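You operate a simulated robot arm through the tools that you are given. There is no shell and no other tool.

You are at the controls of a simulated two-armed robot. One attempt, no reset.

TASK
Wind the pearl string back onto the blue reel, down to mark 0.
Fine: orange knob back on HOLD; leave the grey lever on OPEN.
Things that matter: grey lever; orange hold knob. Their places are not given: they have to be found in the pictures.

Only the result counts: the job must be done as asked and must still hold three seconds after the hand-in. Knocking over, shifting, dropping, spilling or breaking anything else fails it.

THE ROBOT
Two 7-joint arms with two-finger parallel grippers on one trunk that stands fixed in place. Base frame: the origin is at the foot of the trunk, x ahead of it, y to its left, z up; the work surface is at about z = 0.9. Readings come in m, rad, newtons and seconds.
The left shoulder is at [0.022, 0.173, 1.537], the right one opposite. With the tool pointing down near the work surface each hand reaches from about 0.1 to 0.5 m from the base axis, measured 20 degrees to its own side. Payload 3.6 kg a hand.
Tool frame (each hand has its own): the origin (TCP) lies between the finger pads and is the grasp point; the fingertips stand 0.03 m ahead of it; z points along the fingers, y is the line along which they close. The gripper opens to 0.11 m. The fingers are 0.02 m wide and 0.01 m thick; the gripper's body (0.048 by 0.112 m) begins 0.055 m behind the TCP.
Orientation is told as [roll, pitch, yaw] about the base's x, y, z axes, in that order, counted from this pose: with the fingers straight down and closing along the base's y, the tool's x points along the base's -x, its y along +y and its z along -z.

THE INTERFACE
- The arms move only by the tool play_rows. It takes "left_steps", "right_steps" or both (then of equal length, played together; a hand with none holds still); each is text: rows parted by semicolons, each of 7 numbers parted by spaces: the turn, a rotation vector about the base's x, y, z in rad, then the shift along the base's x, y, z in m, then the gripper command, from -1 (shut) to 1 (fully open), values between in proportion. In form: rx ry rz dx dy dz fingers; .... A call has 1 to 20 rows; each row is the pose to reach, as a shift and turn from the pose commanded when the call began. Rows are played at 5 a second. More than 0.05 m and 0.15 rad between two rows, or a gripper value outside its range, and nothing of the call is played. A pose out of reach is approached as far as the arm can. The call stops where the force on the tool passes 40 N (or 10 N more than at its start, if that is more) or the arm is blocked; 0.2 s more then pass. Each finger travels about 0.153 m/s and halts on what it meets, pressing with about 27 N; the grip force reading is that of the motor and also rises with nothing between the fingers. The clock runs only during rows and for 0.2 s after the last one: add rows that repeat a pose to give the fingers time. It gives the time, the measured TCP pose, the force on the tool (base axes), the opening and the grip force at its end, in the units of the frame above (readings bear some noise), with the torque about the TCP (base axes, N m) and any sound that the robot's microphone picked up.
- Cameras (640 x 400 px; columns grow to the right, rows downward): "scene" is now at [0.0934, -0.0383, 1.7133]; the picture's right is [-0.43, -0.90, 0.00], its down [-0.48, 0.23, -0.85] and it looks along [0.76, -0.37, -0.53] (base axes); focal length 317 px, centre (320, 200). "left" rides on the left gripper at [0.073, -0.017, -0.103] in its tool frame; the picture's right is [0.23, 0.97, 0.00], its down [-0.76, 0.18, -0.62] and it looks along [-0.61, 0.14, 0.78] (tool axes); focal length 222 px, centre (320, 200). "right" rides on the right gripper at [0.072, 0.017, -0.103] in its tool frame; the picture's right is [-0.23, 0.97, 0.00], its down [-0.76, -0.18, -0.62] and it looks along [-0.61, -0.14, 0.78] (tool axes); focal length 222 px, centre (320, 200).
- capture(camera): a new picture of that camera. It takes no simulated time.
- move_column(by): slides the trunk up (or, below 0, down) by that many m; the arms and the scene camera ride with it, the base frame stays. It gives what a move gives, with no picture.
- pan_tilt(pan, tilt): turns the head with the scene camera to pan (to the left, within 1.501 rad either way) and tilt (down, from -0.506 to 1.204), counted from straight ahead of the robot. It gives what a move gives.
- pixel_to_xyz(camera, pixels): for up to 12 pixels [column, row] of the newest picture of that camera ("zoom" is the newest enlarged one), the place [x, y, z] in the base frame of the surface seen there, good to about 0.002 m. It takes no simulated time.
- enlarge(camera, box): a new picture of the part [left, top, right, bottom] of that camera's present view, enlarged. It takes no simulated time.
- close_job(): hands the job in; it is judged then, once.

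Unless the task says otherwise, let go and move clear before handing in.

The tools are called after "Emit:" as name(argument=value, ...) on one line, values as JSON. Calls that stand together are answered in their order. play_rows: Moves the arms, as the interface text tells. Its arguments: {"type":"object","properties":{"left_steps":{"type":"string"},"right_steps":{"type":"string"}},"required":[]} The other tools are called the same way: move_column (by) slides the trunk up or down; pan_tilt (pan, tilt) turns the head that bears the scene camera; capture (camera) takes a picture; pixel_to_xyz (camera, pixels) gives the place of the surface under pixels of a picture; enlarge (camera, box) takes an enlarged picture of a part of a camera's view; close_job () hands the job in.

At the start:

```text
time: 0.0
left_position: [0.3455, -0.0541, 1.4789]
left_tool_rot: [0.0, 0.002, 0.002]
left_wrist_force: [-0.2, -0.3, -1.0]
left_ft_torque: [-0.01, -0.02, 0.03]
left_grip_width: 0.1099
left_grasp_force: 0.1
right_position: [0.3431, -0.4648, 1.5263]
right_tool_rot: [0.001, -0.001, 0.001]
right_wrist_force: [0.2, -1.3, -0.2]
right_ft_torque: [0.0, -0.06, -0.01]
right_grip_width: 0.1098
right_grasp_force: 0.1
trunk travel left (down, up): [-0.65, 0.113]
head pan, tilt: [-0.449, 0.562]
```

scene: 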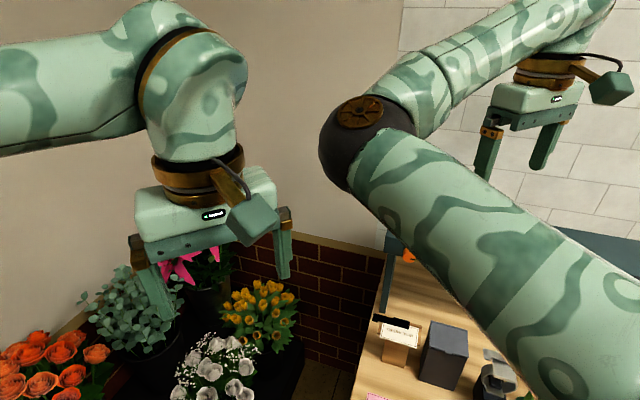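
right: 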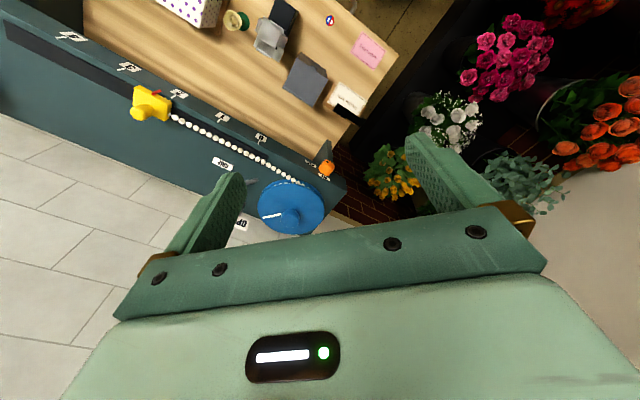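
left: 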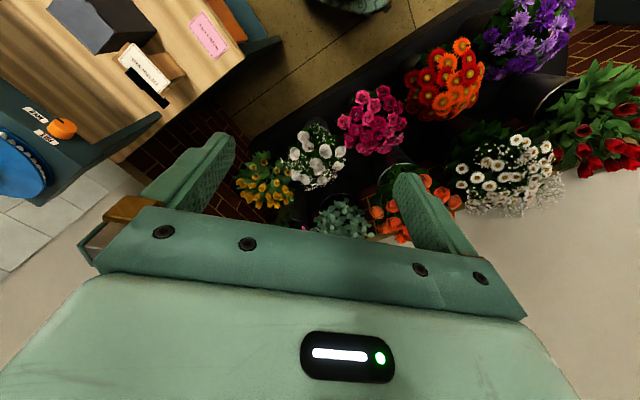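

The right picture shows a blue reel near (290,207), a pearl string running to a yellow slider near (150,103), and an orange knob near (326,167). I'll enlarge these areas to read the labels and find the grey lever.

Emit:
enlarge(camera="right", box=[180, 120, 360, 240])

Emit:
enlarge(camera="right", box=[0, 0, 260, 170])

Emit:
enlarge(camera="left", box=[0, 80, 160, 220])

```text
3.33 times, centred on (270, 180) of right
```

zoom: 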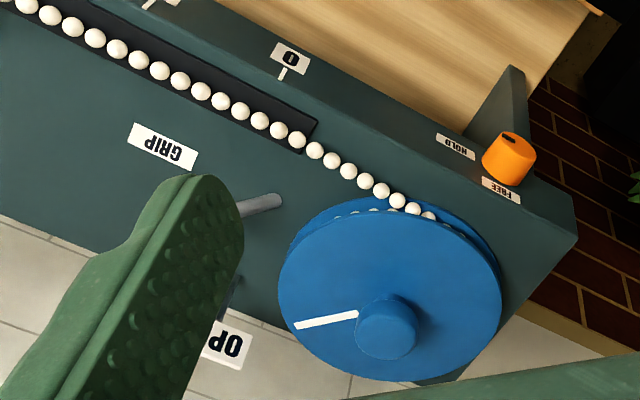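

```text
2.35 times, centred on (130, 85) of right
```

zoom: 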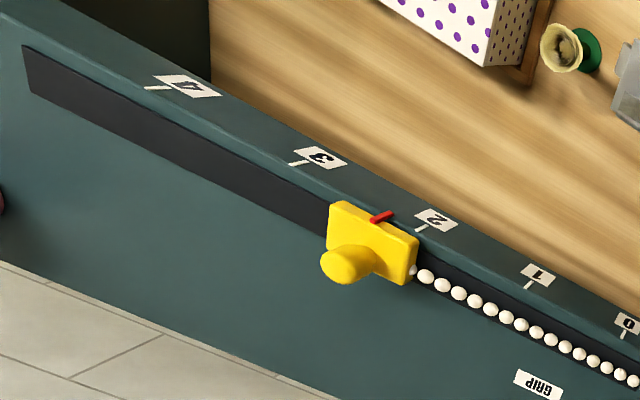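

```text
2.86 times, centred on (80, 150) of left
```

zoom: 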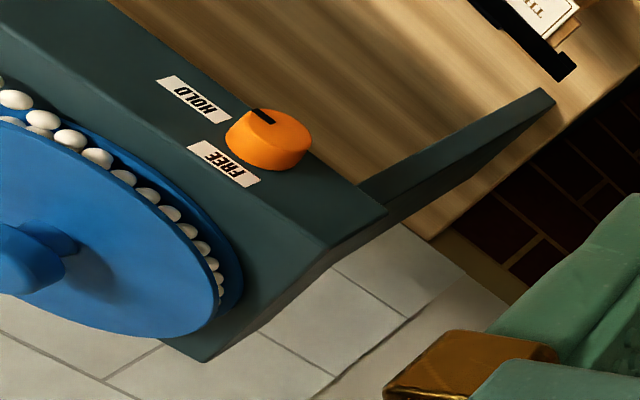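

The zooms show the marks 0 to 4, the slider at about 2.3, the knob with HOLD and FREE labels, and the lever between GRIP and OPEN. I'll locate these points in the base frame.

Emit:
pixel_to_xyz(camera="right", pixels=[[290, 207], [326, 167], [150, 103], [250, 178], [222, 163], [241, 224], [263, 138], [222, 117], [179, 93], [128, 67], [70, 36], [313, 225]])

Emit:
pixel_to_xyz(camera="left", pixels=[[62, 128], [35, 113], [45, 134], [15, 165], [90, 150], [140, 125]])

Emit:
pan_tilt(pan=-0.449, tilt=0.95)

```text
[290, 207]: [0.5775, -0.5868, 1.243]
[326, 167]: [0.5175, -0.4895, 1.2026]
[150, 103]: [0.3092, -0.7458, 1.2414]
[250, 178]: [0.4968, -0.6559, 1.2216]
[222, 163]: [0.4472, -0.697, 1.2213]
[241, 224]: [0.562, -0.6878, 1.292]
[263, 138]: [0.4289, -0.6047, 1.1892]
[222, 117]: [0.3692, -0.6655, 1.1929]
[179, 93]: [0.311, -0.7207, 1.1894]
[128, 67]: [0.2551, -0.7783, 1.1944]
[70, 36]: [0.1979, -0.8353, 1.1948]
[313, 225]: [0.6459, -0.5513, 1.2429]
```

```text
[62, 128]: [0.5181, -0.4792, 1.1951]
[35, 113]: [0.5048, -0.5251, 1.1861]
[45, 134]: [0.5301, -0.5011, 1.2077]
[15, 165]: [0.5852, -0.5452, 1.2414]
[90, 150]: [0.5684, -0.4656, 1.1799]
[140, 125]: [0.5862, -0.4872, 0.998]
```

```text
time: 0.9
left_position: [0.3454, -0.0527, 1.4785]
left_tool_rot: [-0.001, 0.002, 0.004]
left_wrist_force: [0.2, 0.5, 0.1]
left_ft_torque: [0.03, 0.0, -0.04]
left_grip_width: 0.11
left_grasp_force: 0.0
right_position: [0.3432, -0.4631, 1.5247]
right_tool_rot: [0.001, 0.001, 0.002]
right_wrist_force: [0.1, -1.2, -0.2]
right_ft_torque: [0.0, -0.01, -0.03]
right_grip_width: 0.1101
right_grasp_force: 0.1
trunk travel left (down, up): [-0.65, 0.113]
head pan, tilt: [-0.449, 0.949]
```

The marks run diagonally, about 0.08 m apart, and the face rises away from the robot. I'll look through the retilted scene camera and probe more points.

Emit:
capture(camera="scene")

Emit:
capture(camera="right")

Emit:
pixel_to_xyz(camera="right", pixels=[[100, 120], [60, 140], [30, 160], [200, 180], [150, 160], [210, 150], [240, 150], [345, 190], [140, 114], [160, 100], [200, 128], [230, 143]])

```text
taken
```

scene: 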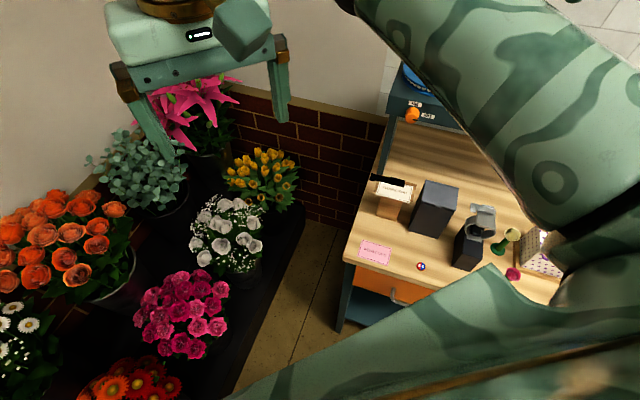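

```text
taken
```

right: 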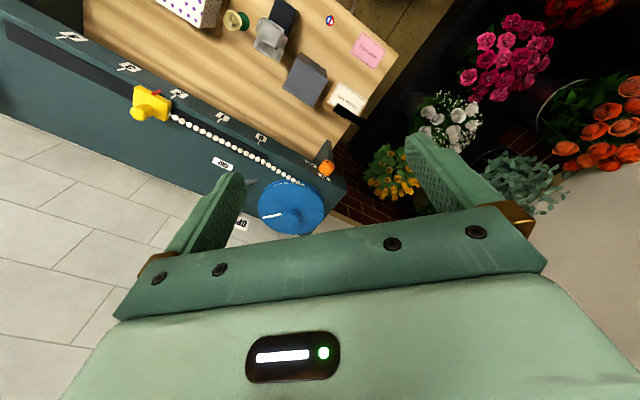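

```text
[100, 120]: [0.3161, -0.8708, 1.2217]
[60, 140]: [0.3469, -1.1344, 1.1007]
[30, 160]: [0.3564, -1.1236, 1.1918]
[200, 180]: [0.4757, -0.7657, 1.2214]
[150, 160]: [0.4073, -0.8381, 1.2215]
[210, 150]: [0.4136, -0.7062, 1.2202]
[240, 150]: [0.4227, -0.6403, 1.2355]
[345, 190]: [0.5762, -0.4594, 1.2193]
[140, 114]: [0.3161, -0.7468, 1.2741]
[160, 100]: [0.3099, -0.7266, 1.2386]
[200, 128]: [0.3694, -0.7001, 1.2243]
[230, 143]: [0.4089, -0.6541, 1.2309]
```

The panel top is flat at z≈1.2215, with the reel lying on it at about (0.58,-0.58), and the right finger hides the lever near (245,215). I'll shift the right hand toward -y to see the lever between the fingers.

Emit:
play_rows(right_steps="0 0 0 0 -0.04 0 1; 0 0 0 0 -0.08 0 1; 0 0 0 0 -0.12 0 1; 0 0 0 0 -0.12 0 1")

Emit:
capture(camera="right")

Emit:
capture(camera="scene")

```text
time: 1.9
left_position: [0.344, -0.0521, 1.4776]
left_tool_rot: [0.0, 0.002, 0.004]
left_wrist_force: [-0.1, 0.9, 0.4]
left_ft_torque: [0.0, -0.01, 0.0]
left_grip_width: 0.11
left_grasp_force: 0.1
right_position: [0.3439, -0.5828, 1.5242]
right_tool_rot: [0.001, 0.001, 0.0]
right_wrist_force: [0.1, 0.4, -0.1]
right_ft_torque: [0.03, -0.03, 0.02]
right_grip_width: 0.1101
right_grasp_force: 0.2
trunk travel left (down, up): [-0.65, 0.113]
head pan, tilt: [-0.449, 0.949]
```

```text
taken
```

right: 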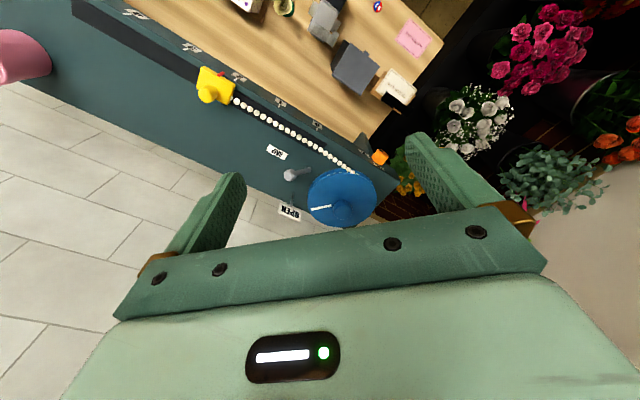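

```text
taken
```

scene: 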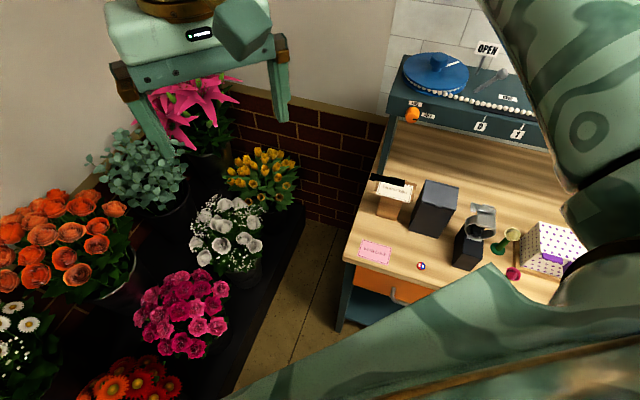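

Both views now show the lever near right (290,174), and the OPEN plaque at right (290,212) and scene (487,48). I'll enlarge both.

Emit:
enlarge(camera="right", box=[250, 130, 410, 230])

Emit:
enlarge(camera="scene", box=[380, 30, 540, 150])

Emit:
pixel_to_xyz(camera="right", pixels=[[290, 174], [305, 174], [290, 213], [276, 152], [378, 158], [342, 205], [320, 207], [282, 195], [390, 192], [350, 215], [290, 182], [215, 85]])

Emit:
pixel_to_xyz(camera="scene", pixels=[[410, 114], [435, 70], [432, 57], [506, 73], [488, 82], [486, 50], [508, 98], [415, 104], [427, 117], [450, 68], [480, 125], [517, 135]])

```text
4.00 times, centred on (330, 180) of right
```

zoom: 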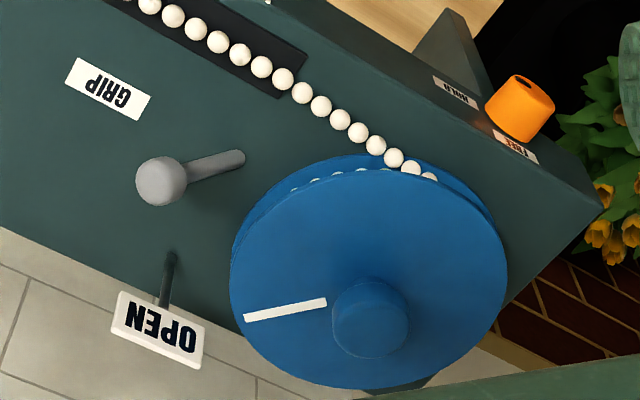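

```text
3.33 times, centred on (460, 90) of scene
```

zoom: 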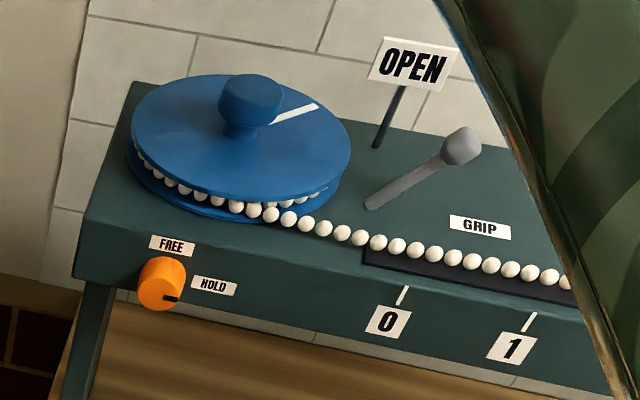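

```text
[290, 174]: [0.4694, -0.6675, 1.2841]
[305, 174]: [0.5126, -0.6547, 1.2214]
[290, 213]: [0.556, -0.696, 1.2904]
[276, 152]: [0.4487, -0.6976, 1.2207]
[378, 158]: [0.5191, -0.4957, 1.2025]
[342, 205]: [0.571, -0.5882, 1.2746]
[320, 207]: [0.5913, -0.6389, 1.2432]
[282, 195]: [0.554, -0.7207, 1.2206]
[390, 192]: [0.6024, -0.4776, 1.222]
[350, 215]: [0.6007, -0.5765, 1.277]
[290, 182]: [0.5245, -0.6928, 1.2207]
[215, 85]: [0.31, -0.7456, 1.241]
```

```text
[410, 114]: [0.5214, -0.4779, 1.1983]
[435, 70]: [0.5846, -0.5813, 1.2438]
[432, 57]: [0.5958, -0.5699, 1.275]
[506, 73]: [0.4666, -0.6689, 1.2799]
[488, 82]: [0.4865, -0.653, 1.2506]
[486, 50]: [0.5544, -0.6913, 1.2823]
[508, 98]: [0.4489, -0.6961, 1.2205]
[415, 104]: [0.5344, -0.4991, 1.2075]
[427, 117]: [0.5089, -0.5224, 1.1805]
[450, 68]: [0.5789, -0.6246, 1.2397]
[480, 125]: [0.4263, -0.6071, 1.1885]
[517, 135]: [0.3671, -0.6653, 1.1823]
```

The lever's ball end is at about (0.468,-0.668,1.282) with its foot near (0.51,-0.655), pointing toward GRIP, and the knob's black mark at zoom (172,298) points to HOLD. I'll measure the reel, the lever and the knob more finely from the zoomed scene view.

Emit:
pixel_to_xyz(camera="zoom", pixels=[[250, 85], [222, 95], [280, 100], [248, 118], [240, 170], [130, 130], [348, 150], [372, 205], [410, 180], [462, 145], [445, 150], [480, 150]])

Emit:
pixel_to_xyz(camera="zoom", pixels=[[160, 270], [160, 285], [150, 300], [145, 270], [183, 270], [172, 298], [172, 245], [213, 286], [90, 200], [90, 260], [300, 310], [385, 130]])

Emit:
enlarge(camera="right", box=[250, 130, 410, 230])

Emit:
pixel_to_xyz(camera="zoom", pixels=[[370, 310], [335, 315], [408, 320], [370, 285], [370, 350], [232, 250], [505, 260], [370, 385], [340, 175], [165, 175], [160, 195], [240, 158]])

```text
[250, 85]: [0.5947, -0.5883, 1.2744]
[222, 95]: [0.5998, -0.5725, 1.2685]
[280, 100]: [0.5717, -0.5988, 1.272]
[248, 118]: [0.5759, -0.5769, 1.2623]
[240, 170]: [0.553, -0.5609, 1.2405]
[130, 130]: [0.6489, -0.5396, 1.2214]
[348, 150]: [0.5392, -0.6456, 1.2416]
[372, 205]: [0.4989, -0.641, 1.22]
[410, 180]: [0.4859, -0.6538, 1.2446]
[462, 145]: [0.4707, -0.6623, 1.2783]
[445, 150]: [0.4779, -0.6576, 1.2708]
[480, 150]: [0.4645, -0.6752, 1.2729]
```

```text
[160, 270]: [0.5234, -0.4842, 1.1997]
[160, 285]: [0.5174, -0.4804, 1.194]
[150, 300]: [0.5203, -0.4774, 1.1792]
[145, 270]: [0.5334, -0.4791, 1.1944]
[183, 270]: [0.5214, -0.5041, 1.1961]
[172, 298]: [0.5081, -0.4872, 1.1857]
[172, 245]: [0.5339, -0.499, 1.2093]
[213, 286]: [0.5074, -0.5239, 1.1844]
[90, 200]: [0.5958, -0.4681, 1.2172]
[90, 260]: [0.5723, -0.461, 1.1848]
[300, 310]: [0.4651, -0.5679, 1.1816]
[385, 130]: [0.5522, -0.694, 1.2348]
```

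```text
4.00 times, centred on (330, 180) of right
```

zoom: 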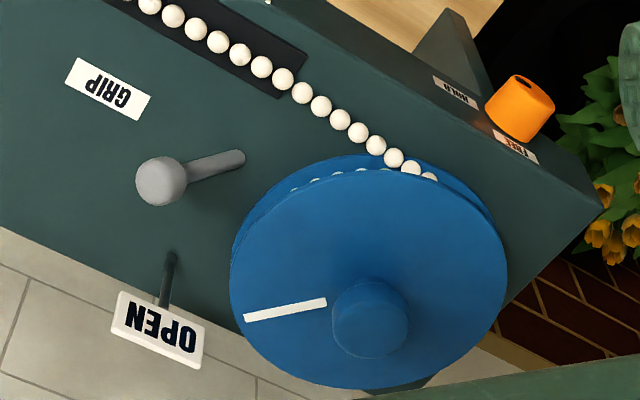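

```text
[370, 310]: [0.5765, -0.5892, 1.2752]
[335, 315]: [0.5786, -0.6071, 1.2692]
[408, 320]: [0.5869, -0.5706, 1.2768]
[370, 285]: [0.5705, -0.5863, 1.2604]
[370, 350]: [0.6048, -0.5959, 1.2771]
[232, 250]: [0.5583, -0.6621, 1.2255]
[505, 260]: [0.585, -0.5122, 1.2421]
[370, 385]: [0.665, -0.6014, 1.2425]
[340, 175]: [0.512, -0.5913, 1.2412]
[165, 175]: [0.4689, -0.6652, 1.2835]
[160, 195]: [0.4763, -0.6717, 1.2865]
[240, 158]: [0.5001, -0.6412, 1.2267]
```

The reel centre is about (0.588,-0.589) with radius ≈0.0765 and knob top z≈1.276. The orange knob sits on the vertical front face at about (0.517,-0.481,1.186), and the lever pivots near (0.50,-0.641). I'll bring the right hand above the lever ball with the fingers closing along x.

Emit:
play_rows(right_steps="0 0 -0.13 0.011 -0.0075 0 1; 0 0 -0.26 0.022 -0.015 0 1; 0 0 -0.39 0.033 -0.022 0 1; 0 0 -0.52 0.044 -0.03 0 0.6; 0 0 -0.65 0.055 -0.037 0 0.2; 0 0 -0.78 0.066 -0.045 0 0; 0 0 -0.91 0.077 -0.052 -0.01 0; 0 0 -1.04 0.088 -0.06 -0.02 0; 0 0 -1.17 0.099 -0.067 -0.03 0; 0 0 -1.3 0.11 -0.075 -0.04 0; 0 0 -1.44 0.121 -0.082 -0.06 0; 0 0 -1.571 0.131 -0.089 -0.08 0; 0 0 -1.571 0.131 -0.089 -0.1 0; 0 0 -1.571 0.131 -0.089 -0.1 0")

Emit:
capture(camera="right")

Emit:
capture(camera="scene")

```text
time: 4.9
left_position: [0.3424, -0.0547, 1.4799]
left_tool_rot: [0.0, 0.001, 0.002]
left_wrist_force: [-0.5, 0.1, 0.3]
left_ft_torque: [0.05, -0.02, 0.04]
left_grip_width: 0.1098
left_grasp_force: 0.1
right_position: [0.444, -0.661, 1.4402]
right_tool_rot: [0.002, 0.0, -1.573]
right_wrist_force: [0.6, 0.8, 0.6]
right_ft_torque: [0.02, -0.02, 0.01]
right_grip_width: 0.0547
right_grasp_force: 0.2
right hand out of reach, approached as far as the arm can: row 9, 10, 11, 12, 13, 14
trunk travel left (down, up): [-0.65, 0.113]
head pan, tilt: [-0.449, 0.949]
```

```text
taken
```

right: 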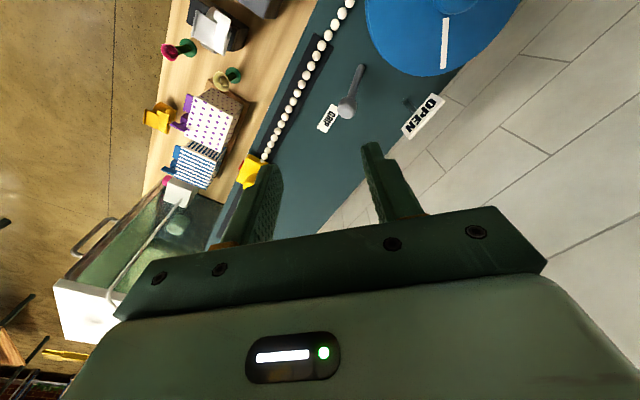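

```text
taken
```

scene: 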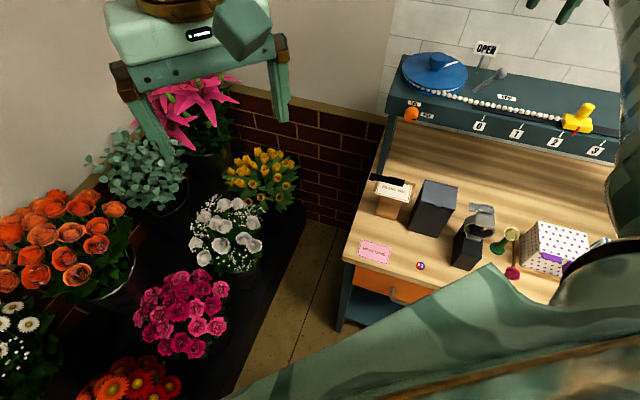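

The right arm ran out of reach with the tool straight down at (0.444,-0.661,1.44), so I'll need to tilt it outward and probably lower the trunk. First I'll check the heights of nearby things: flowers, bench items, the OPEN plaque and the slider.

Emit:
pixel_to_xyz(camera="scene", pixels=[[205, 82], [180, 100], [260, 160], [398, 190], [440, 195], [484, 215], [510, 235], [560, 240], [390, 180], [487, 43], [577, 118], [586, 105]])

Emit:
pixel_to_xyz(camera="scene", pixels=[[480, 126], [517, 133], [555, 142], [595, 150], [573, 130], [450, 98], [520, 106], [550, 114], [380, 130], [600, 215], [430, 160], [160, 110]])

Emit:
enlarge(camera="scene", box=[440, 30, 630, 160])

Emit:
enlarge(camera="right", box=[200, 0, 540, 220])

```text
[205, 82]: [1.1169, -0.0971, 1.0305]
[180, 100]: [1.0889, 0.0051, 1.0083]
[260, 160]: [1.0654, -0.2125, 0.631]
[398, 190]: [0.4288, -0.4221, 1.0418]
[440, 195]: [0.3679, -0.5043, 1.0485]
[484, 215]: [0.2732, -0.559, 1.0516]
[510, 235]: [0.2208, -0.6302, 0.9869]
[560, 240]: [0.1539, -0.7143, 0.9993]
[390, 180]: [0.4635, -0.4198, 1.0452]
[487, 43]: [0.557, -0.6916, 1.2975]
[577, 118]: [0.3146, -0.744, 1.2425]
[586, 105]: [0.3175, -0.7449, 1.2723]
```

```text
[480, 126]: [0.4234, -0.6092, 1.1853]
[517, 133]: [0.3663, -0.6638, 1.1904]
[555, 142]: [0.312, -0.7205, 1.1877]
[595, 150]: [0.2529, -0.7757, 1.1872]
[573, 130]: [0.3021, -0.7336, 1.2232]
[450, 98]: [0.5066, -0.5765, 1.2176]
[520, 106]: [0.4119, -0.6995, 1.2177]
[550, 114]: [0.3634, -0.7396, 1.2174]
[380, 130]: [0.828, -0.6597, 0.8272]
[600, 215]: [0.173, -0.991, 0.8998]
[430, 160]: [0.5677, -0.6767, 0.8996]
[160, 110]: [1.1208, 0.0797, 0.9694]
```

```text
3.08 times, centred on (535, 95) of scene
```

zoom: 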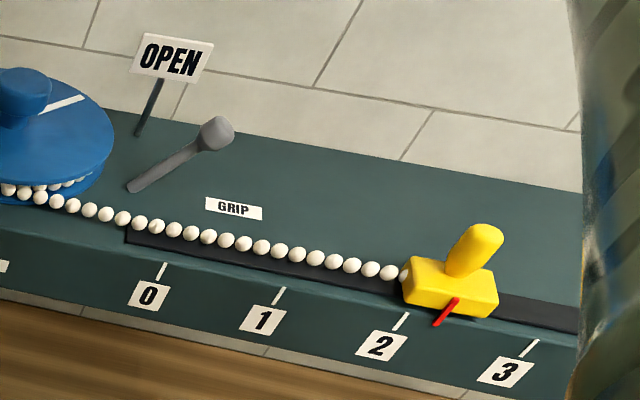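

```text
1.82 times, centred on (370, 110) of right
```

zoom: 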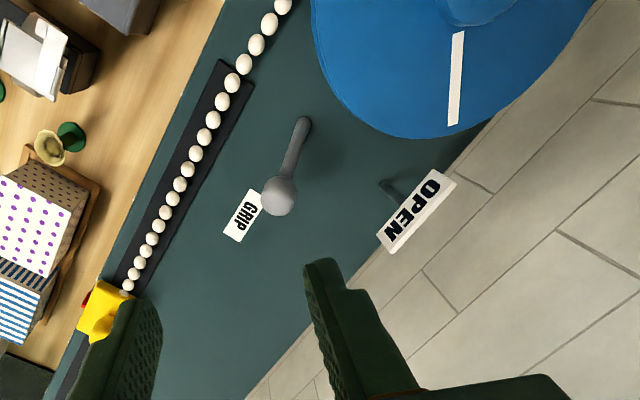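

Bench items stay below 1.06 and the plaque top is about 1.30. I'll measure the ball, rod foot, plaque and reel more finely from this closer right view.

Emit:
pixel_to_xyz(camera="zoom", pixels=[[279, 195], [264, 195], [294, 195], [279, 180], [279, 212], [303, 122], [290, 155], [450, 178], [388, 245], [400, 235], [385, 183], [240, 215]])

Emit:
pixel_to_xyz(camera="zoom", pixels=[[457, 40], [453, 120], [430, 136], [313, 20], [560, 60], [455, 15], [510, 15], [233, 85], [170, 200], [130, 275], [90, 300], [110, 290]])

```text
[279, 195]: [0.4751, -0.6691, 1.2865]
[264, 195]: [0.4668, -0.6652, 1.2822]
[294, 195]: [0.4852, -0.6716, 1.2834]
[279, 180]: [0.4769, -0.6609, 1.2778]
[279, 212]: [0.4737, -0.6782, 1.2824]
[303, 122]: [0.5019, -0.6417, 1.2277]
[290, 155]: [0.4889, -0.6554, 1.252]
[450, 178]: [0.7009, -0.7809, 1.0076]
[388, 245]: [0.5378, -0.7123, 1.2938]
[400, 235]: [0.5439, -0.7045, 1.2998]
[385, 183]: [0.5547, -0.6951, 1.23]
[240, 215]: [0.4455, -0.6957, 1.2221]
```

```text
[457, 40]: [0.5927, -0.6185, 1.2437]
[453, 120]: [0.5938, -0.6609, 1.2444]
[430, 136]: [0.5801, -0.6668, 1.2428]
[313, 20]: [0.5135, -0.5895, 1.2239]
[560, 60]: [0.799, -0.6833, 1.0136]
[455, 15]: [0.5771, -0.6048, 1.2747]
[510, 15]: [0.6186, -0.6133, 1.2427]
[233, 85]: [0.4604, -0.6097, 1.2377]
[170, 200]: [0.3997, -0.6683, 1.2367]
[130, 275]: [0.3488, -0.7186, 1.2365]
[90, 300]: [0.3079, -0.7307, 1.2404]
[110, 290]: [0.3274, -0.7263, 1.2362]
```

The ball centre works out at about (0.476,-0.673,1.275) and the pivot at about (0.5035,-0.645). Before lowering the trunk I'll check where the right arm's surfaces lie relative to the bench items.

Emit:
pixel_to_xyz(camera="scene", pixels=[[480, 310], [560, 320], [400, 350], [620, 210], [635, 120], [590, 290], [630, 250], [560, 285], [500, 270], [636, 180], [620, 320], [300, 390]])

Emit:
pan_tilt(pan=-0.9, tilt=0.75)

Emit:
capture(camera="scene")

```text
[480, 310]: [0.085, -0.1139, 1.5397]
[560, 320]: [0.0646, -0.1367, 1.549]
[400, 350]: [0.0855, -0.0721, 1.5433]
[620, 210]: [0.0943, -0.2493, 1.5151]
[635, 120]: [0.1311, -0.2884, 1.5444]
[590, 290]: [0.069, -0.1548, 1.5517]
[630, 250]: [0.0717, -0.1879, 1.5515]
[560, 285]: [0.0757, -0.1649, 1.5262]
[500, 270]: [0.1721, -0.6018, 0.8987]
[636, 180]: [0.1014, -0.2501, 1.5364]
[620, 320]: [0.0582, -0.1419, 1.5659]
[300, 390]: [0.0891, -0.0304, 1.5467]
```

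```text
time: 5.8
left_position: [0.3458, -0.0536, 1.4787]
left_tool_rot: [-0.001, 0.002, 0.004]
left_wrist_force: [-0.4, 0.2, -0.4]
left_ft_torque: [0.02, -0.01, 0.03]
left_grip_width: 0.1099
left_grasp_force: 0.2
right_position: [0.4469, -0.6588, 1.4392]
right_tool_rot: [-0.003, 0.001, -1.571]
right_wrist_force: [0.6, 1.1, -0.9]
right_ft_torque: [0.0, -0.04, -0.02]
right_grip_width: 0.055
right_grasp_force: 0.0
trunk travel left (down, up): [-0.65, 0.113]
head pan, tilt: [-0.901, 0.75]
```

```text
taken
```

scene: 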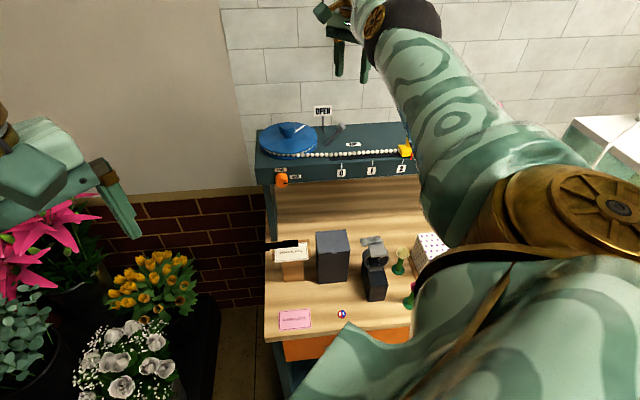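

The arm's elbow is well above the bench items and the console is clear, with the lever at scene (335,130). I'll lower the trunk by 0.08 for reach.

Emit:
move_column(by=-0.08)

Emit:
capture(camera="scene")

```text
time: 6.9
left_position: [0.3458, -0.0532, 1.3996]
left_tool_rot: [-0.001, 0.001, 0.003]
left_wrist_force: [0.2, 0.1, 0.3]
left_ft_torque: [0.01, 0.04, 0.02]
left_grip_width: 0.1101
left_grasp_force: 0.0
right_position: [0.4452, -0.6601, 1.3569]
right_tool_rot: [-0.001, -0.001, -1.573]
right_wrist_force: [-0.2, -0.5, -0.6]
right_ft_torque: [0.0, 0.0, -0.04]
right_grip_width: 0.055
right_grasp_force: 0.1
trunk travel left (down, up): [-0.57, 0.193]
head pan, tilt: [-0.901, 0.75]
```

```text
taken
```

scene: 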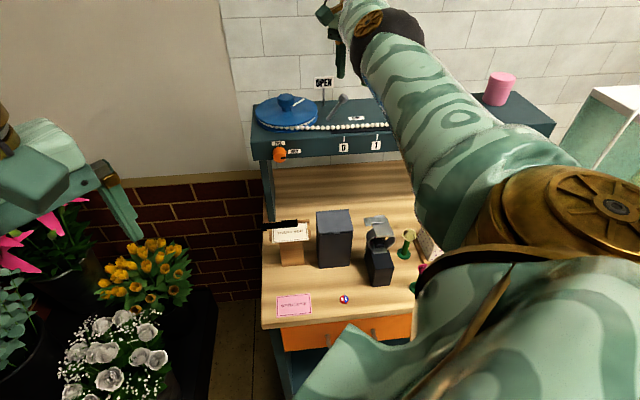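

The trunk is down and the right TCP is at (0.445,-0.660,1.357). I'll tilt the tool 0.5 rad about -x, so the fingers point outward toward -y, and read the pose back.

Emit:
play_rows(right_steps="-0.125 0 0 0 0.01 0 0; -0.25 0 0 0 0.02 0 0.1; -0.375 0 0 0 0.02 0 0.2; -0.5 0 0 0 0.02 0 0.2; -0.5 0 0 0 0.02 0 0.2; -0.5 0 0 0 0.02 0 0.2")

Emit:
capture(camera="right")

```text
time: 8.3
left_position: [0.345, -0.0527, 1.3995]
left_tool_rot: [-0.001, 0.001, 0.002]
left_wrist_force: [0.6, 0.3, 0.5]
left_ft_torque: [0.02, -0.01, -0.03]
left_grip_width: 0.1102
left_grasp_force: 0.1
right_position: [0.4437, -0.6398, 1.3565]
right_tool_rot: [-0.001, -0.5, -1.571]
right_wrist_force: [-0.1, 0.4, -1.0]
right_ft_torque: [0.03, 0.03, -0.02]
right_grip_width: 0.0662
right_grasp_force: 0.0
trunk travel left (down, up): [-0.57, 0.193]
head pan, tilt: [-0.901, 0.75]
```

```text
taken
```

right: 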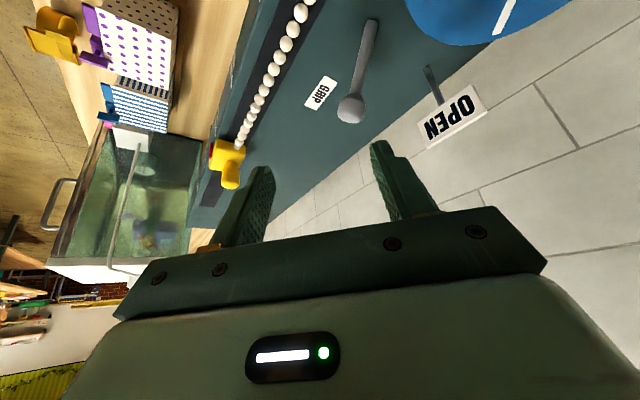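

The tilt came out as commanded, and the ball is at right (350,108). I'll re-measure it from this view before descending.

Emit:
pixel_to_xyz(camera="right", pixels=[[350, 108], [342, 108], [360, 108], [350, 99], [350, 118], [371, 25], [360, 65], [437, 100], [455, 110], [485, 105], [425, 130], [228, 152]])

```text
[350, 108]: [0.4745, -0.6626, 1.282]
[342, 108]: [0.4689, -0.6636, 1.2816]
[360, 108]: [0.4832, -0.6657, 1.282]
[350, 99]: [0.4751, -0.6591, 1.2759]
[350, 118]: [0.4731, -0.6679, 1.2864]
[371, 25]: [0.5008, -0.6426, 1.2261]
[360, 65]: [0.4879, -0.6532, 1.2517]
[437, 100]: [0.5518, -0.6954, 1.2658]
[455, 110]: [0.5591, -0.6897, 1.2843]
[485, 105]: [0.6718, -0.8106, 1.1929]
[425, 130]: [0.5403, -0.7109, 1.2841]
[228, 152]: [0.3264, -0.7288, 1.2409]
```

The ball centre is confirmed at about (0.4755,-0.671,1.274). I'll descend along the tool axis around the ball and then close the fingers.

Emit:
play_rows(right_steps="0 0 0 0.016 -0.003 -0.018 0.2; 0 0 0 0.0315 -0.006 -0.0355 0.2; 0 0 0 0.0315 -0.014 -0.05 0.2; 0 0 0 0.0315 -0.022 -0.065 0.2; 0 0 0 0.0315 -0.030 -0.0795 0.2; 0 0 0 0.0315 -0.030 -0.0795 0.2")

Emit:
capture(camera="right")

Emit:
enlarge(camera="scene", box=[240, 50, 420, 170])

```text
time: 9.7
left_position: [0.3447, -0.0537, 1.3992]
left_tool_rot: [-0.001, 0.003, 0.003]
left_wrist_force: [0.1, 0.3, 0.5]
left_ft_torque: [0.01, 0.0, 0.0]
left_grip_width: 0.1098
left_grasp_force: 0.1
right_position: [0.4718, -0.6494, 1.3181]
right_tool_rot: [-0.001, -0.5, -1.569]
right_wrist_force: [0.0, 0.3, 0.3]
right_ft_torque: [0.02, 0.03, -0.01]
right_grip_width: 0.066
right_grasp_force: 0.0
right hand out of reach, approached as far as the arm can: row 2, 3, 4, 5, 6
trunk travel left (down, up): [-0.57, 0.193]
head pan, tilt: [-0.901, 0.75]
```

```text
taken
```

right: 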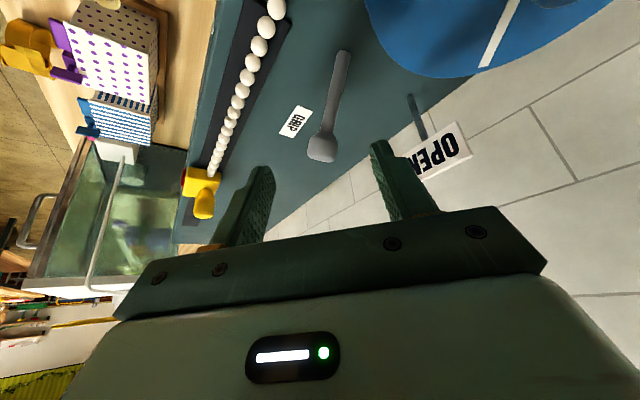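

```text
3.33 times, centred on (330, 110) of scene
```

zoom: 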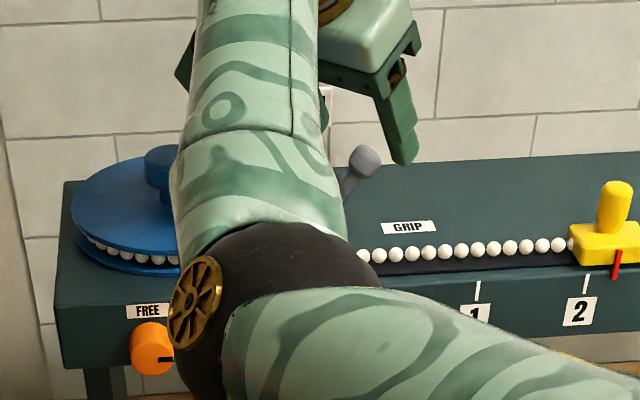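

The arm stalled at (0.472,-0.649,1.318), short of the ball. I'll look at the arm's configuration to find out what limits the reach.

Emit:
capture(camera="scene")

Emit:
pixel_to_xyz(camera="scene", pixels=[[320, 135], [300, 145], [315, 100], [310, 70], [340, 60], [370, 150], [400, 165], [450, 190], [340, 20], [355, 70], [500, 220], [560, 200]])

```text
taken
```

scene: 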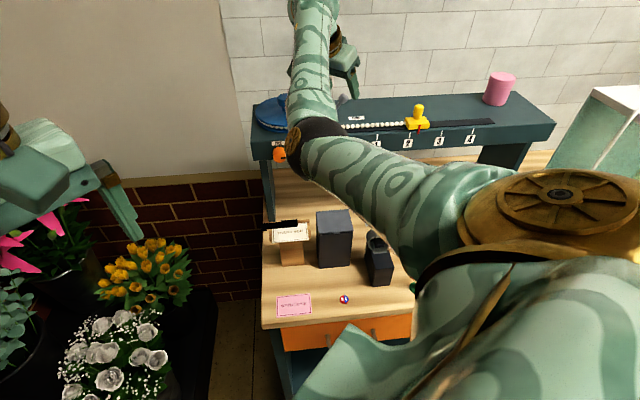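

```text
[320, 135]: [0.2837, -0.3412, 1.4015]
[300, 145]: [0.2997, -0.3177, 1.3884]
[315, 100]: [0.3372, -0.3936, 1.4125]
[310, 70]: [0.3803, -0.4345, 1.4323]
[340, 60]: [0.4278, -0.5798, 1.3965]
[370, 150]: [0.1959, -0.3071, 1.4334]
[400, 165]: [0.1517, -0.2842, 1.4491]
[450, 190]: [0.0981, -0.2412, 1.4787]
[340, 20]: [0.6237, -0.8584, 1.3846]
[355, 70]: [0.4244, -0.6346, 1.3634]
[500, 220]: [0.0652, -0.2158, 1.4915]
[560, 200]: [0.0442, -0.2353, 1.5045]
```

The elbow isn't straight, so a wrist or yaw limit is probably what stalls it. I'll raise slightly, turn the hand to the arm's natural yaw of about -55°, and try the descent again.

Emit:
play_rows(right_steps="0 0 0 -0.005 0 0.02 0.2; 0 0 0.15 -0.01 0 0.02 0.2; 0 0 0.3 -0.01 0 0.02 0.2; 0 0 0.45 -0.01 0 0.02 0.2; 0 0 0.6 -0.01 0 0.02 0.2; 0 0 0.6 -0.01 0 0.02 0.2")

Emit:
capture(camera="right")

```text
time: 11.1
left_position: [0.3456, -0.054, 1.399]
left_tool_rot: [-0.002, -0.001, 0.003]
left_wrist_force: [-0.4, 0.0, 0.1]
left_ft_torque: [-0.03, 0.01, 0.01]
left_grip_width: 0.1099
left_grasp_force: 0.0
right_position: [0.4623, -0.6495, 1.3415]
right_tool_rot: [-0.001, -0.498, -0.97]
right_wrist_force: [-0.4, -0.8, -0.2]
right_ft_torque: [-0.02, 0.01, 0.02]
right_grip_width: 0.066
right_grasp_force: 0.1
trunk travel left (down, up): [-0.57, 0.193]
head pan, tilt: [-0.901, 0.75]
```

```text
taken
```

right: 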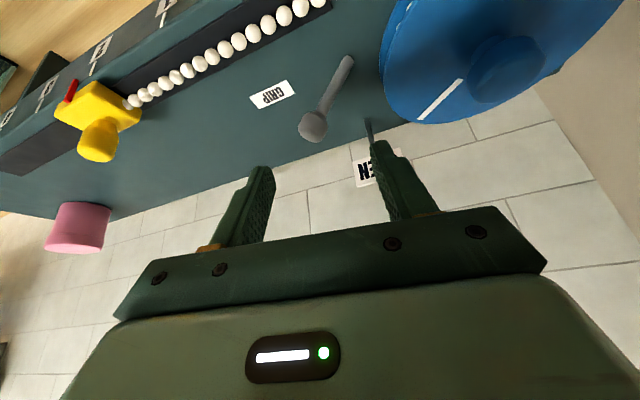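

The yaw is now -0.97 and the pose was reached at (0.462,-0.6495,1.3415). I'll line up with the tool axis through the ball and descend.

Emit:
play_rows(right_steps="0 0 0 -0.007 0.008 0 0.2; 0 0 0 -0.002 0.001 -0.016 0.2; 0 0 0 0.003 -0.0065 -0.032 0.2; 0 0 0 0.008 -0.014 -0.048 0.2; 0 0 0 0.0129 -0.021 -0.0645 0.2; 0 0 0 0.0129 -0.021 -0.0645 0.2")

Emit:
capture(camera="right")

Emit:
capture(camera="scene")

```text
time: 12.5
left_position: [0.3446, -0.053, 1.4006]
left_tool_rot: [-0.003, 0.002, 0.005]
left_wrist_force: [0.8, -0.4, 1.3]
left_ft_torque: [0.01, 0.03, 0.02]
left_grip_width: 0.11
left_grasp_force: 0.1
right_position: [0.4755, -0.6706, 1.2774]
right_tool_rot: [0.0, -0.499, -0.971]
right_wrist_force: [-0.6, 0.5, -0.3]
right_ft_torque: [0.02, 0.0, -0.01]
right_grip_width: 0.066
right_grasp_force: 0.0
trunk travel left (down, up): [-0.57, 0.193]
head pan, tilt: [-0.901, 0.75]
```

```text
taken
```

right: 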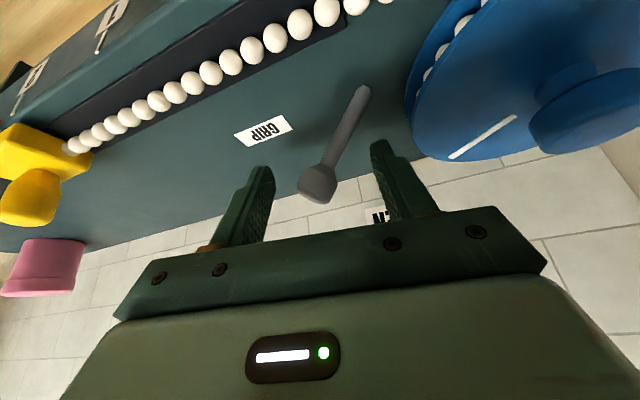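

```text
taken
```

scene: 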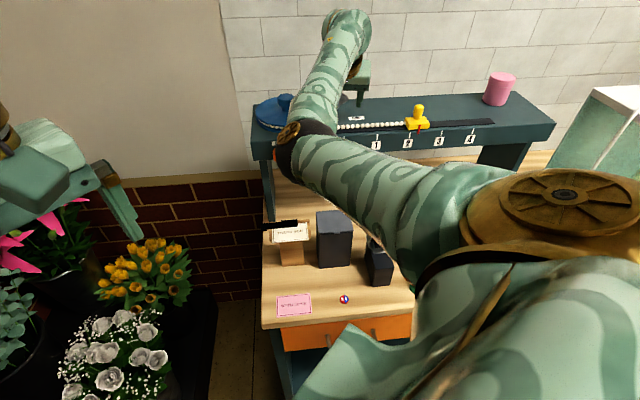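

The ball sits centred between the fingers at right (318,184). I'll close on it and start a slow arc about the pivot toward OPEN, watching the force.

Emit:
play_rows(right_steps="0 0 0 0 0 0 -1; 0 0 0 0 0 0 -1; 0 0 0 0 0 0 -1; 0 0 0.02 0.004 -0.003 0 -1; 0 0 0.04 0.008 -0.006 0 -1; 0 0 0.06 0.0127 -0.008 0 -1; 0 0 0.08 0.0175 -0.010 0 -1; 0 0 0.08 0.0175 -0.010 0 -1")

Emit:
capture(camera="right")

```text
time: 14.3
left_position: [0.3484, -0.0593, 1.3973]
left_tool_rot: [0.004, 0.003, 0.003]
left_wrist_force: [1.3, -0.3, 0.5]
left_ft_torque: [0.03, 0.02, 0.02]
left_grip_width: 0.1098
left_grasp_force: 0.0
right_position: [0.4983, -0.6866, 1.2736]
right_tool_rot: [-0.002, -0.498, -0.889]
right_wrist_force: [5.9, -16.0, 8.3]
right_ft_torque: [0.2, 0.23, 0.27]
right_grip_width: 0.0
right_grasp_force: 37.9
trunk travel left (down, up): [-0.57, 0.193]
head pan, tilt: [-0.901, 0.75]
```

```text
taken
```

right: 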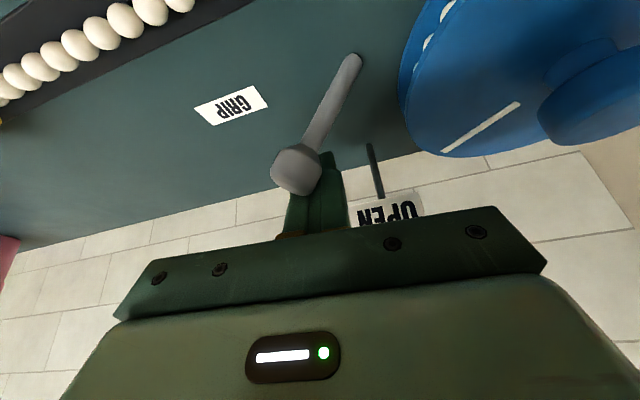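

The fingers closed fully to 0.0 and the ball slipped to the near side of them, at right (297,172), with about 16 N of push on the hand. I'll measure where the lever is now before going on.

Emit:
pixel_to_xyz(camera="right", pixels=[[297, 172], [280, 170], [312, 175], [297, 155], [355, 60], [335, 110], [330, 190], [232, 105], [372, 165], [390, 212], [325, 160], [318, 225]])

Emit:
enlarge(camera="right", box=[230, 30, 430, 240])

```text
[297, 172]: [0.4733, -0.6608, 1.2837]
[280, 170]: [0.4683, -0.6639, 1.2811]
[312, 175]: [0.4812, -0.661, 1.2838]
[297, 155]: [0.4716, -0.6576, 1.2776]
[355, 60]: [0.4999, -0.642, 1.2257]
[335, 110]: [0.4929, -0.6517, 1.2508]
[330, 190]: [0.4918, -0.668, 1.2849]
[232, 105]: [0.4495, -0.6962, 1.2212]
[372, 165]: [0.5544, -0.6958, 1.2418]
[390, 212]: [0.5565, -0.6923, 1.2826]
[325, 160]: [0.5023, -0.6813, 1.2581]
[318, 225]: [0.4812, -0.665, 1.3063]
```

```text
1.90 times, centred on (330, 135) of right
```

zoom: 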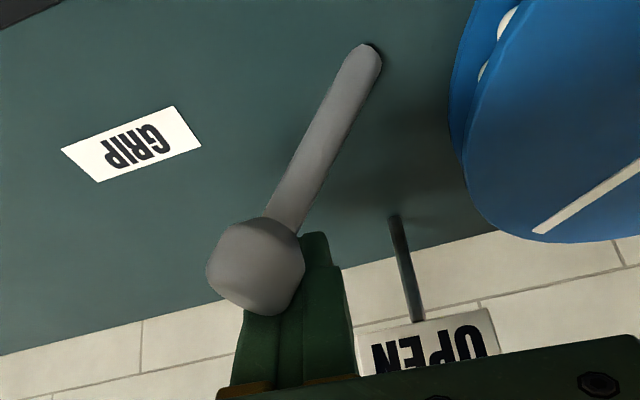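

The lever hasn't moved, with its ball still at about (0.477,-0.671,1.276), and the gripped ball slipped out. I'll lift straight up, come down on the robot side of the ball with the fingers closed, and push it away instead.

Emit:
play_rows(right_steps="0 0 0 0 0 0.02 -1; 0 0 0 0 0 0.04 -1; 0 0 0 0 0 0.06 -1; 0 0 0.05 -0.023 0.018 0.06 -1; 0 0 0.1 -0.0457 0.036 0.06 -1; 0 0 0.1 -0.0457 0.036 0.04 -1; 0 0 0.1 -0.0457 0.036 0.02 -1; 0 0 0.1 -0.0457 0.036 -0.002 -1; 0 0 0.1 -0.0457 0.036 -0.002 -1")

Emit:
capture(camera="right")

Emit:
enlarge(camera="scene", box=[240, 50, 420, 170])

```text
time: 16.3
left_position: [0.3443, -0.0537, 1.3998]
left_tool_rot: [-0.002, 0.002, 0.003]
left_wrist_force: [-0.1, 0.1, 0.4]
left_ft_torque: [0.03, 0.03, 0.0]
left_grip_width: 0.1102
left_grasp_force: 0.0
right_position: [0.4478, -0.6457, 1.2751]
right_tool_rot: [-0.001, -0.501, -0.791]
right_wrist_force: [0.0, 0.1, 0.2]
right_ft_torque: [-0.02, 0.01, 0.0]
right_grip_width: 0.0
right_grasp_force: 38.0
trunk travel left (down, up): [-0.57, 0.193]
head pan, tilt: [-0.901, 0.75]
```

```text
taken
```

right: 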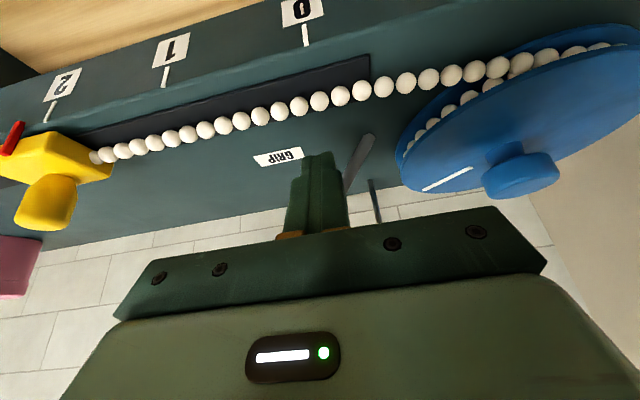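

```text
3.33 times, centred on (330, 110) of scene
```

zoom: 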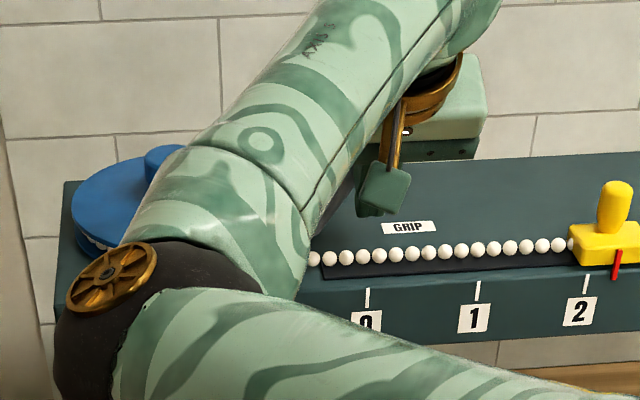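

The closed fingers stand clear on the robot side of the lever. I'll push along +n in small steps and watch for force and motion.

Emit:
play_rows(right_steps="0 0 0 0.0042 -0.0042 0 -1; 0 0 0 0.0085 -0.0085 0 -1; 0 0 0 0.0127 -0.0127 0 -1; 0 0 0 0.017 -0.017 0 -1; 0 0 0 0.0212 -0.0212 0 -1; 0 0 0 0.0212 -0.0212 0 -1")

Emit:
capture(camera="right")

```text
time: 17.3
left_position: [0.3409, -0.0495, 1.399]
left_tool_rot: [-0.004, -0.002, 0.004]
left_wrist_force: [-0.2, 0.3, -0.6]
left_ft_torque: [-0.04, -0.05, 0.03]
left_grip_width: 0.1102
left_grasp_force: 0.1
right_position: [0.4579, -0.6542, 1.2732]
right_tool_rot: [0.001, -0.488, -0.794]
right_wrist_force: [-14.8, 17.4, -3.3]
right_ft_torque: [-0.01, 0.15, -0.03]
right_grip_width: 0.0
right_grasp_force: 37.2
trunk travel left (down, up): [-0.57, 0.193]
head pan, tilt: [-0.901, 0.75]
stopped in row 4 (right hand): the force on the tool passed its limit at 46 N (the readings are from after the stop); the commanded pose is now the measured one
```

```text
taken
```

right: 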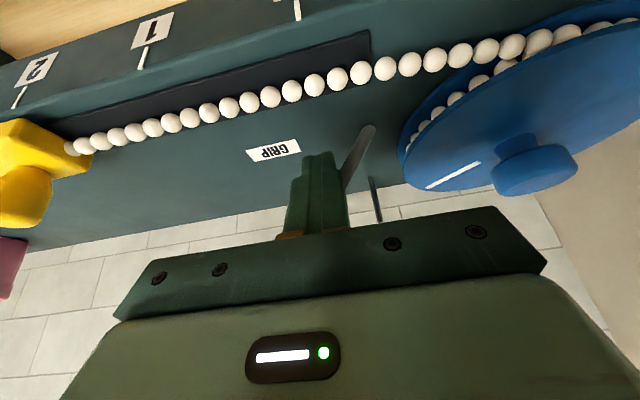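

The push along +n met 46 N with no motion, so the lever must swing about the n axis instead. It leans toward GRIP (-u) and likely stands upright in front of the raised OPEN plaque. I'll back off and come down on the -u side of the ball.

Emit:
play_rows(right_steps="0 0 0 -0.0106 0.0106 0 -1; 0 0 0 -0.0106 0.0106 0.03 -1; 0 0 0 -0.0106 0.0106 0.06 -1; 0 0 0 -0.009 -0.008 0.06 -1; 0 0 0 -0.007 -0.025 0.06 -1; 0 0 0 -0.0047 -0.0408 0.06 -1; 0 0 0 -0.0047 -0.0408 0.04 -1; 0 0 0 -0.0047 -0.0408 0.02 -1; 0 0 0 -0.0047 -0.0408 0.004 -1; 0 0 0 -0.0047 -0.0408 0.004 -1")

Emit:
capture(camera="right")

```text
time: 19.5
left_position: [0.345, -0.0532, 1.3994]
left_tool_rot: [-0.002, 0.001, 0.003]
left_wrist_force: [-0.9, -0.2, -0.1]
left_ft_torque: [-0.02, -0.04, -0.01]
left_grip_width: 0.1098
left_grasp_force: 0.0
right_position: [0.4579, -0.6994, 1.2732]
right_tool_rot: [0.001, -0.489, -0.791]
right_wrist_force: [0.0, 0.3, -0.1]
right_ft_torque: [-0.01, -0.02, -0.03]
right_grip_width: 0.0
right_grasp_force: 37.0
trunk travel left (down, up): [-0.57, 0.193]
head pan, tilt: [-0.901, 0.75]
```

```text
taken
```

right: 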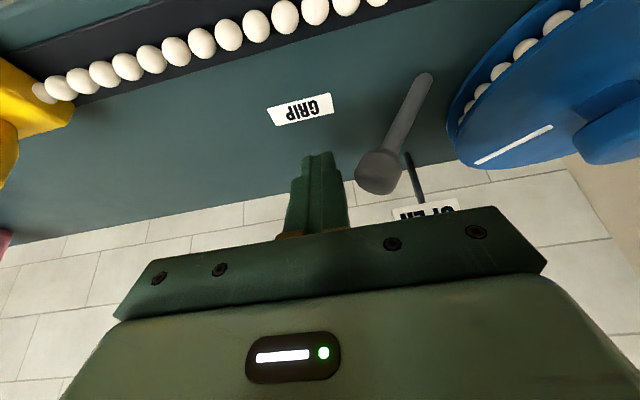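

The fingers are now on the GRIP side of the ball, which is at right (378,170). I'll push along +u in small steps.

Emit:
play_rows(right_steps="0 0 0 0.0000 0.0070 0 -1; 0 0 0 0.0035 0.0106 0 -1; 0 0 0 0.0071 0.0141 0 -1; 0 0 0 0.0106 0.0177 0.001 -1; 0 0 0 0.0141 0.0212 0.002 -1; 0 0 0 0.0177 0.0247 0.003 -1; 0 0 0 0.0177 0.0247 0.003 -1")

Emit:
capture(camera="right")

```text
time: 21.1
left_position: [0.344, -0.0536, 1.3998]
left_tool_rot: [-0.001, 0.002, 0.005]
left_wrist_force: [-0.2, 0.4, 0.4]
left_ft_torque: [0.02, -0.02, 0.0]
left_grip_width: 0.11
left_grasp_force: 0.1
right_position: [0.4764, -0.6738, 1.2768]
right_tool_rot: [0.0, -0.49, -0.791]
right_wrist_force: [0.8, 0.7, 0.0]
right_ft_torque: [0.01, 0.01, -0.01]
right_grip_width: 0.0002
right_grasp_force: 37.7
trunk travel left (down, up): [-0.57, 0.193]
head pan, tilt: [-0.901, 0.75]
```

```text
taken
```

right: 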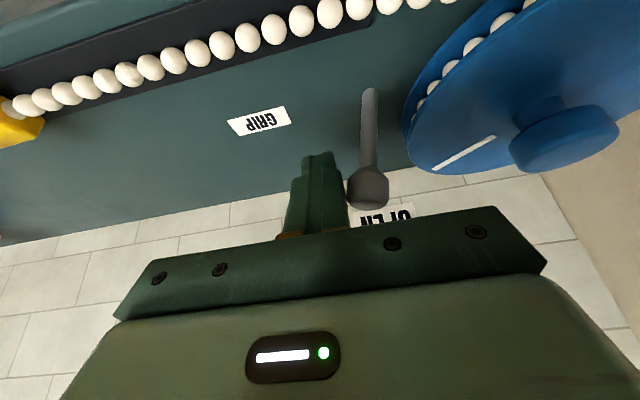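

The lever moves freely toward upright, with the ball now at right (368,187) and almost no force. I'll keep pushing +u in small steps until it meets a stop.

Emit:
play_rows(right_steps="0 0 0 0.0028 0.0028 0.001 -1; 0 0 0 0.0057 0.0057 0.002 -1; 0 0 0 0.0085 0.0085 0.003 -1; 0 0 0 0.0113 0.0113 0.004 -1; 0 0 0 0.0141 0.0141 0.005 -1; 0 0 0 0.0141 0.0141 0.005 -1")

Emit:
capture(camera="right")

Emit:
capture(camera="scene")

```text
time: 22.5
left_position: [0.344, -0.0546, 1.3993]
left_tool_rot: [0.0, 0.001, 0.003]
left_wrist_force: [0.5, -0.8, 0.9]
left_ft_torque: [0.01, 0.0, -0.02]
left_grip_width: 0.1101
left_grasp_force: 0.0
right_position: [0.4872, -0.664, 1.2825]
right_tool_rot: [-0.002, -0.489, -0.793]
right_wrist_force: [-11.1, -5.5, -2.9]
right_ft_torque: [-0.02, -0.04, 0.06]
right_grip_width: 0.0001
right_grasp_force: 37.4
trunk travel left (down, up): [-0.57, 0.193]
head pan, tilt: [-0.901, 0.75]
```

```text
taken
```

right: 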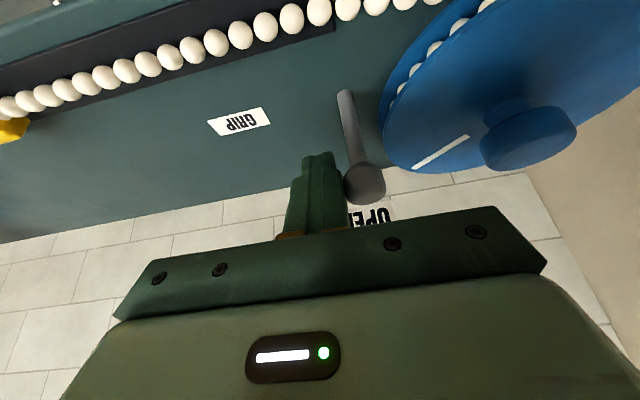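

```text
taken
```

scene: 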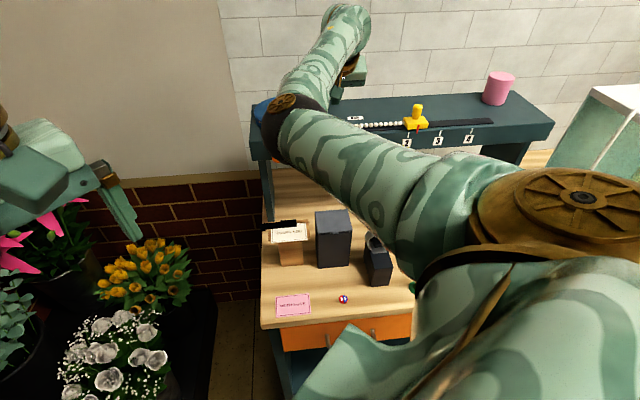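

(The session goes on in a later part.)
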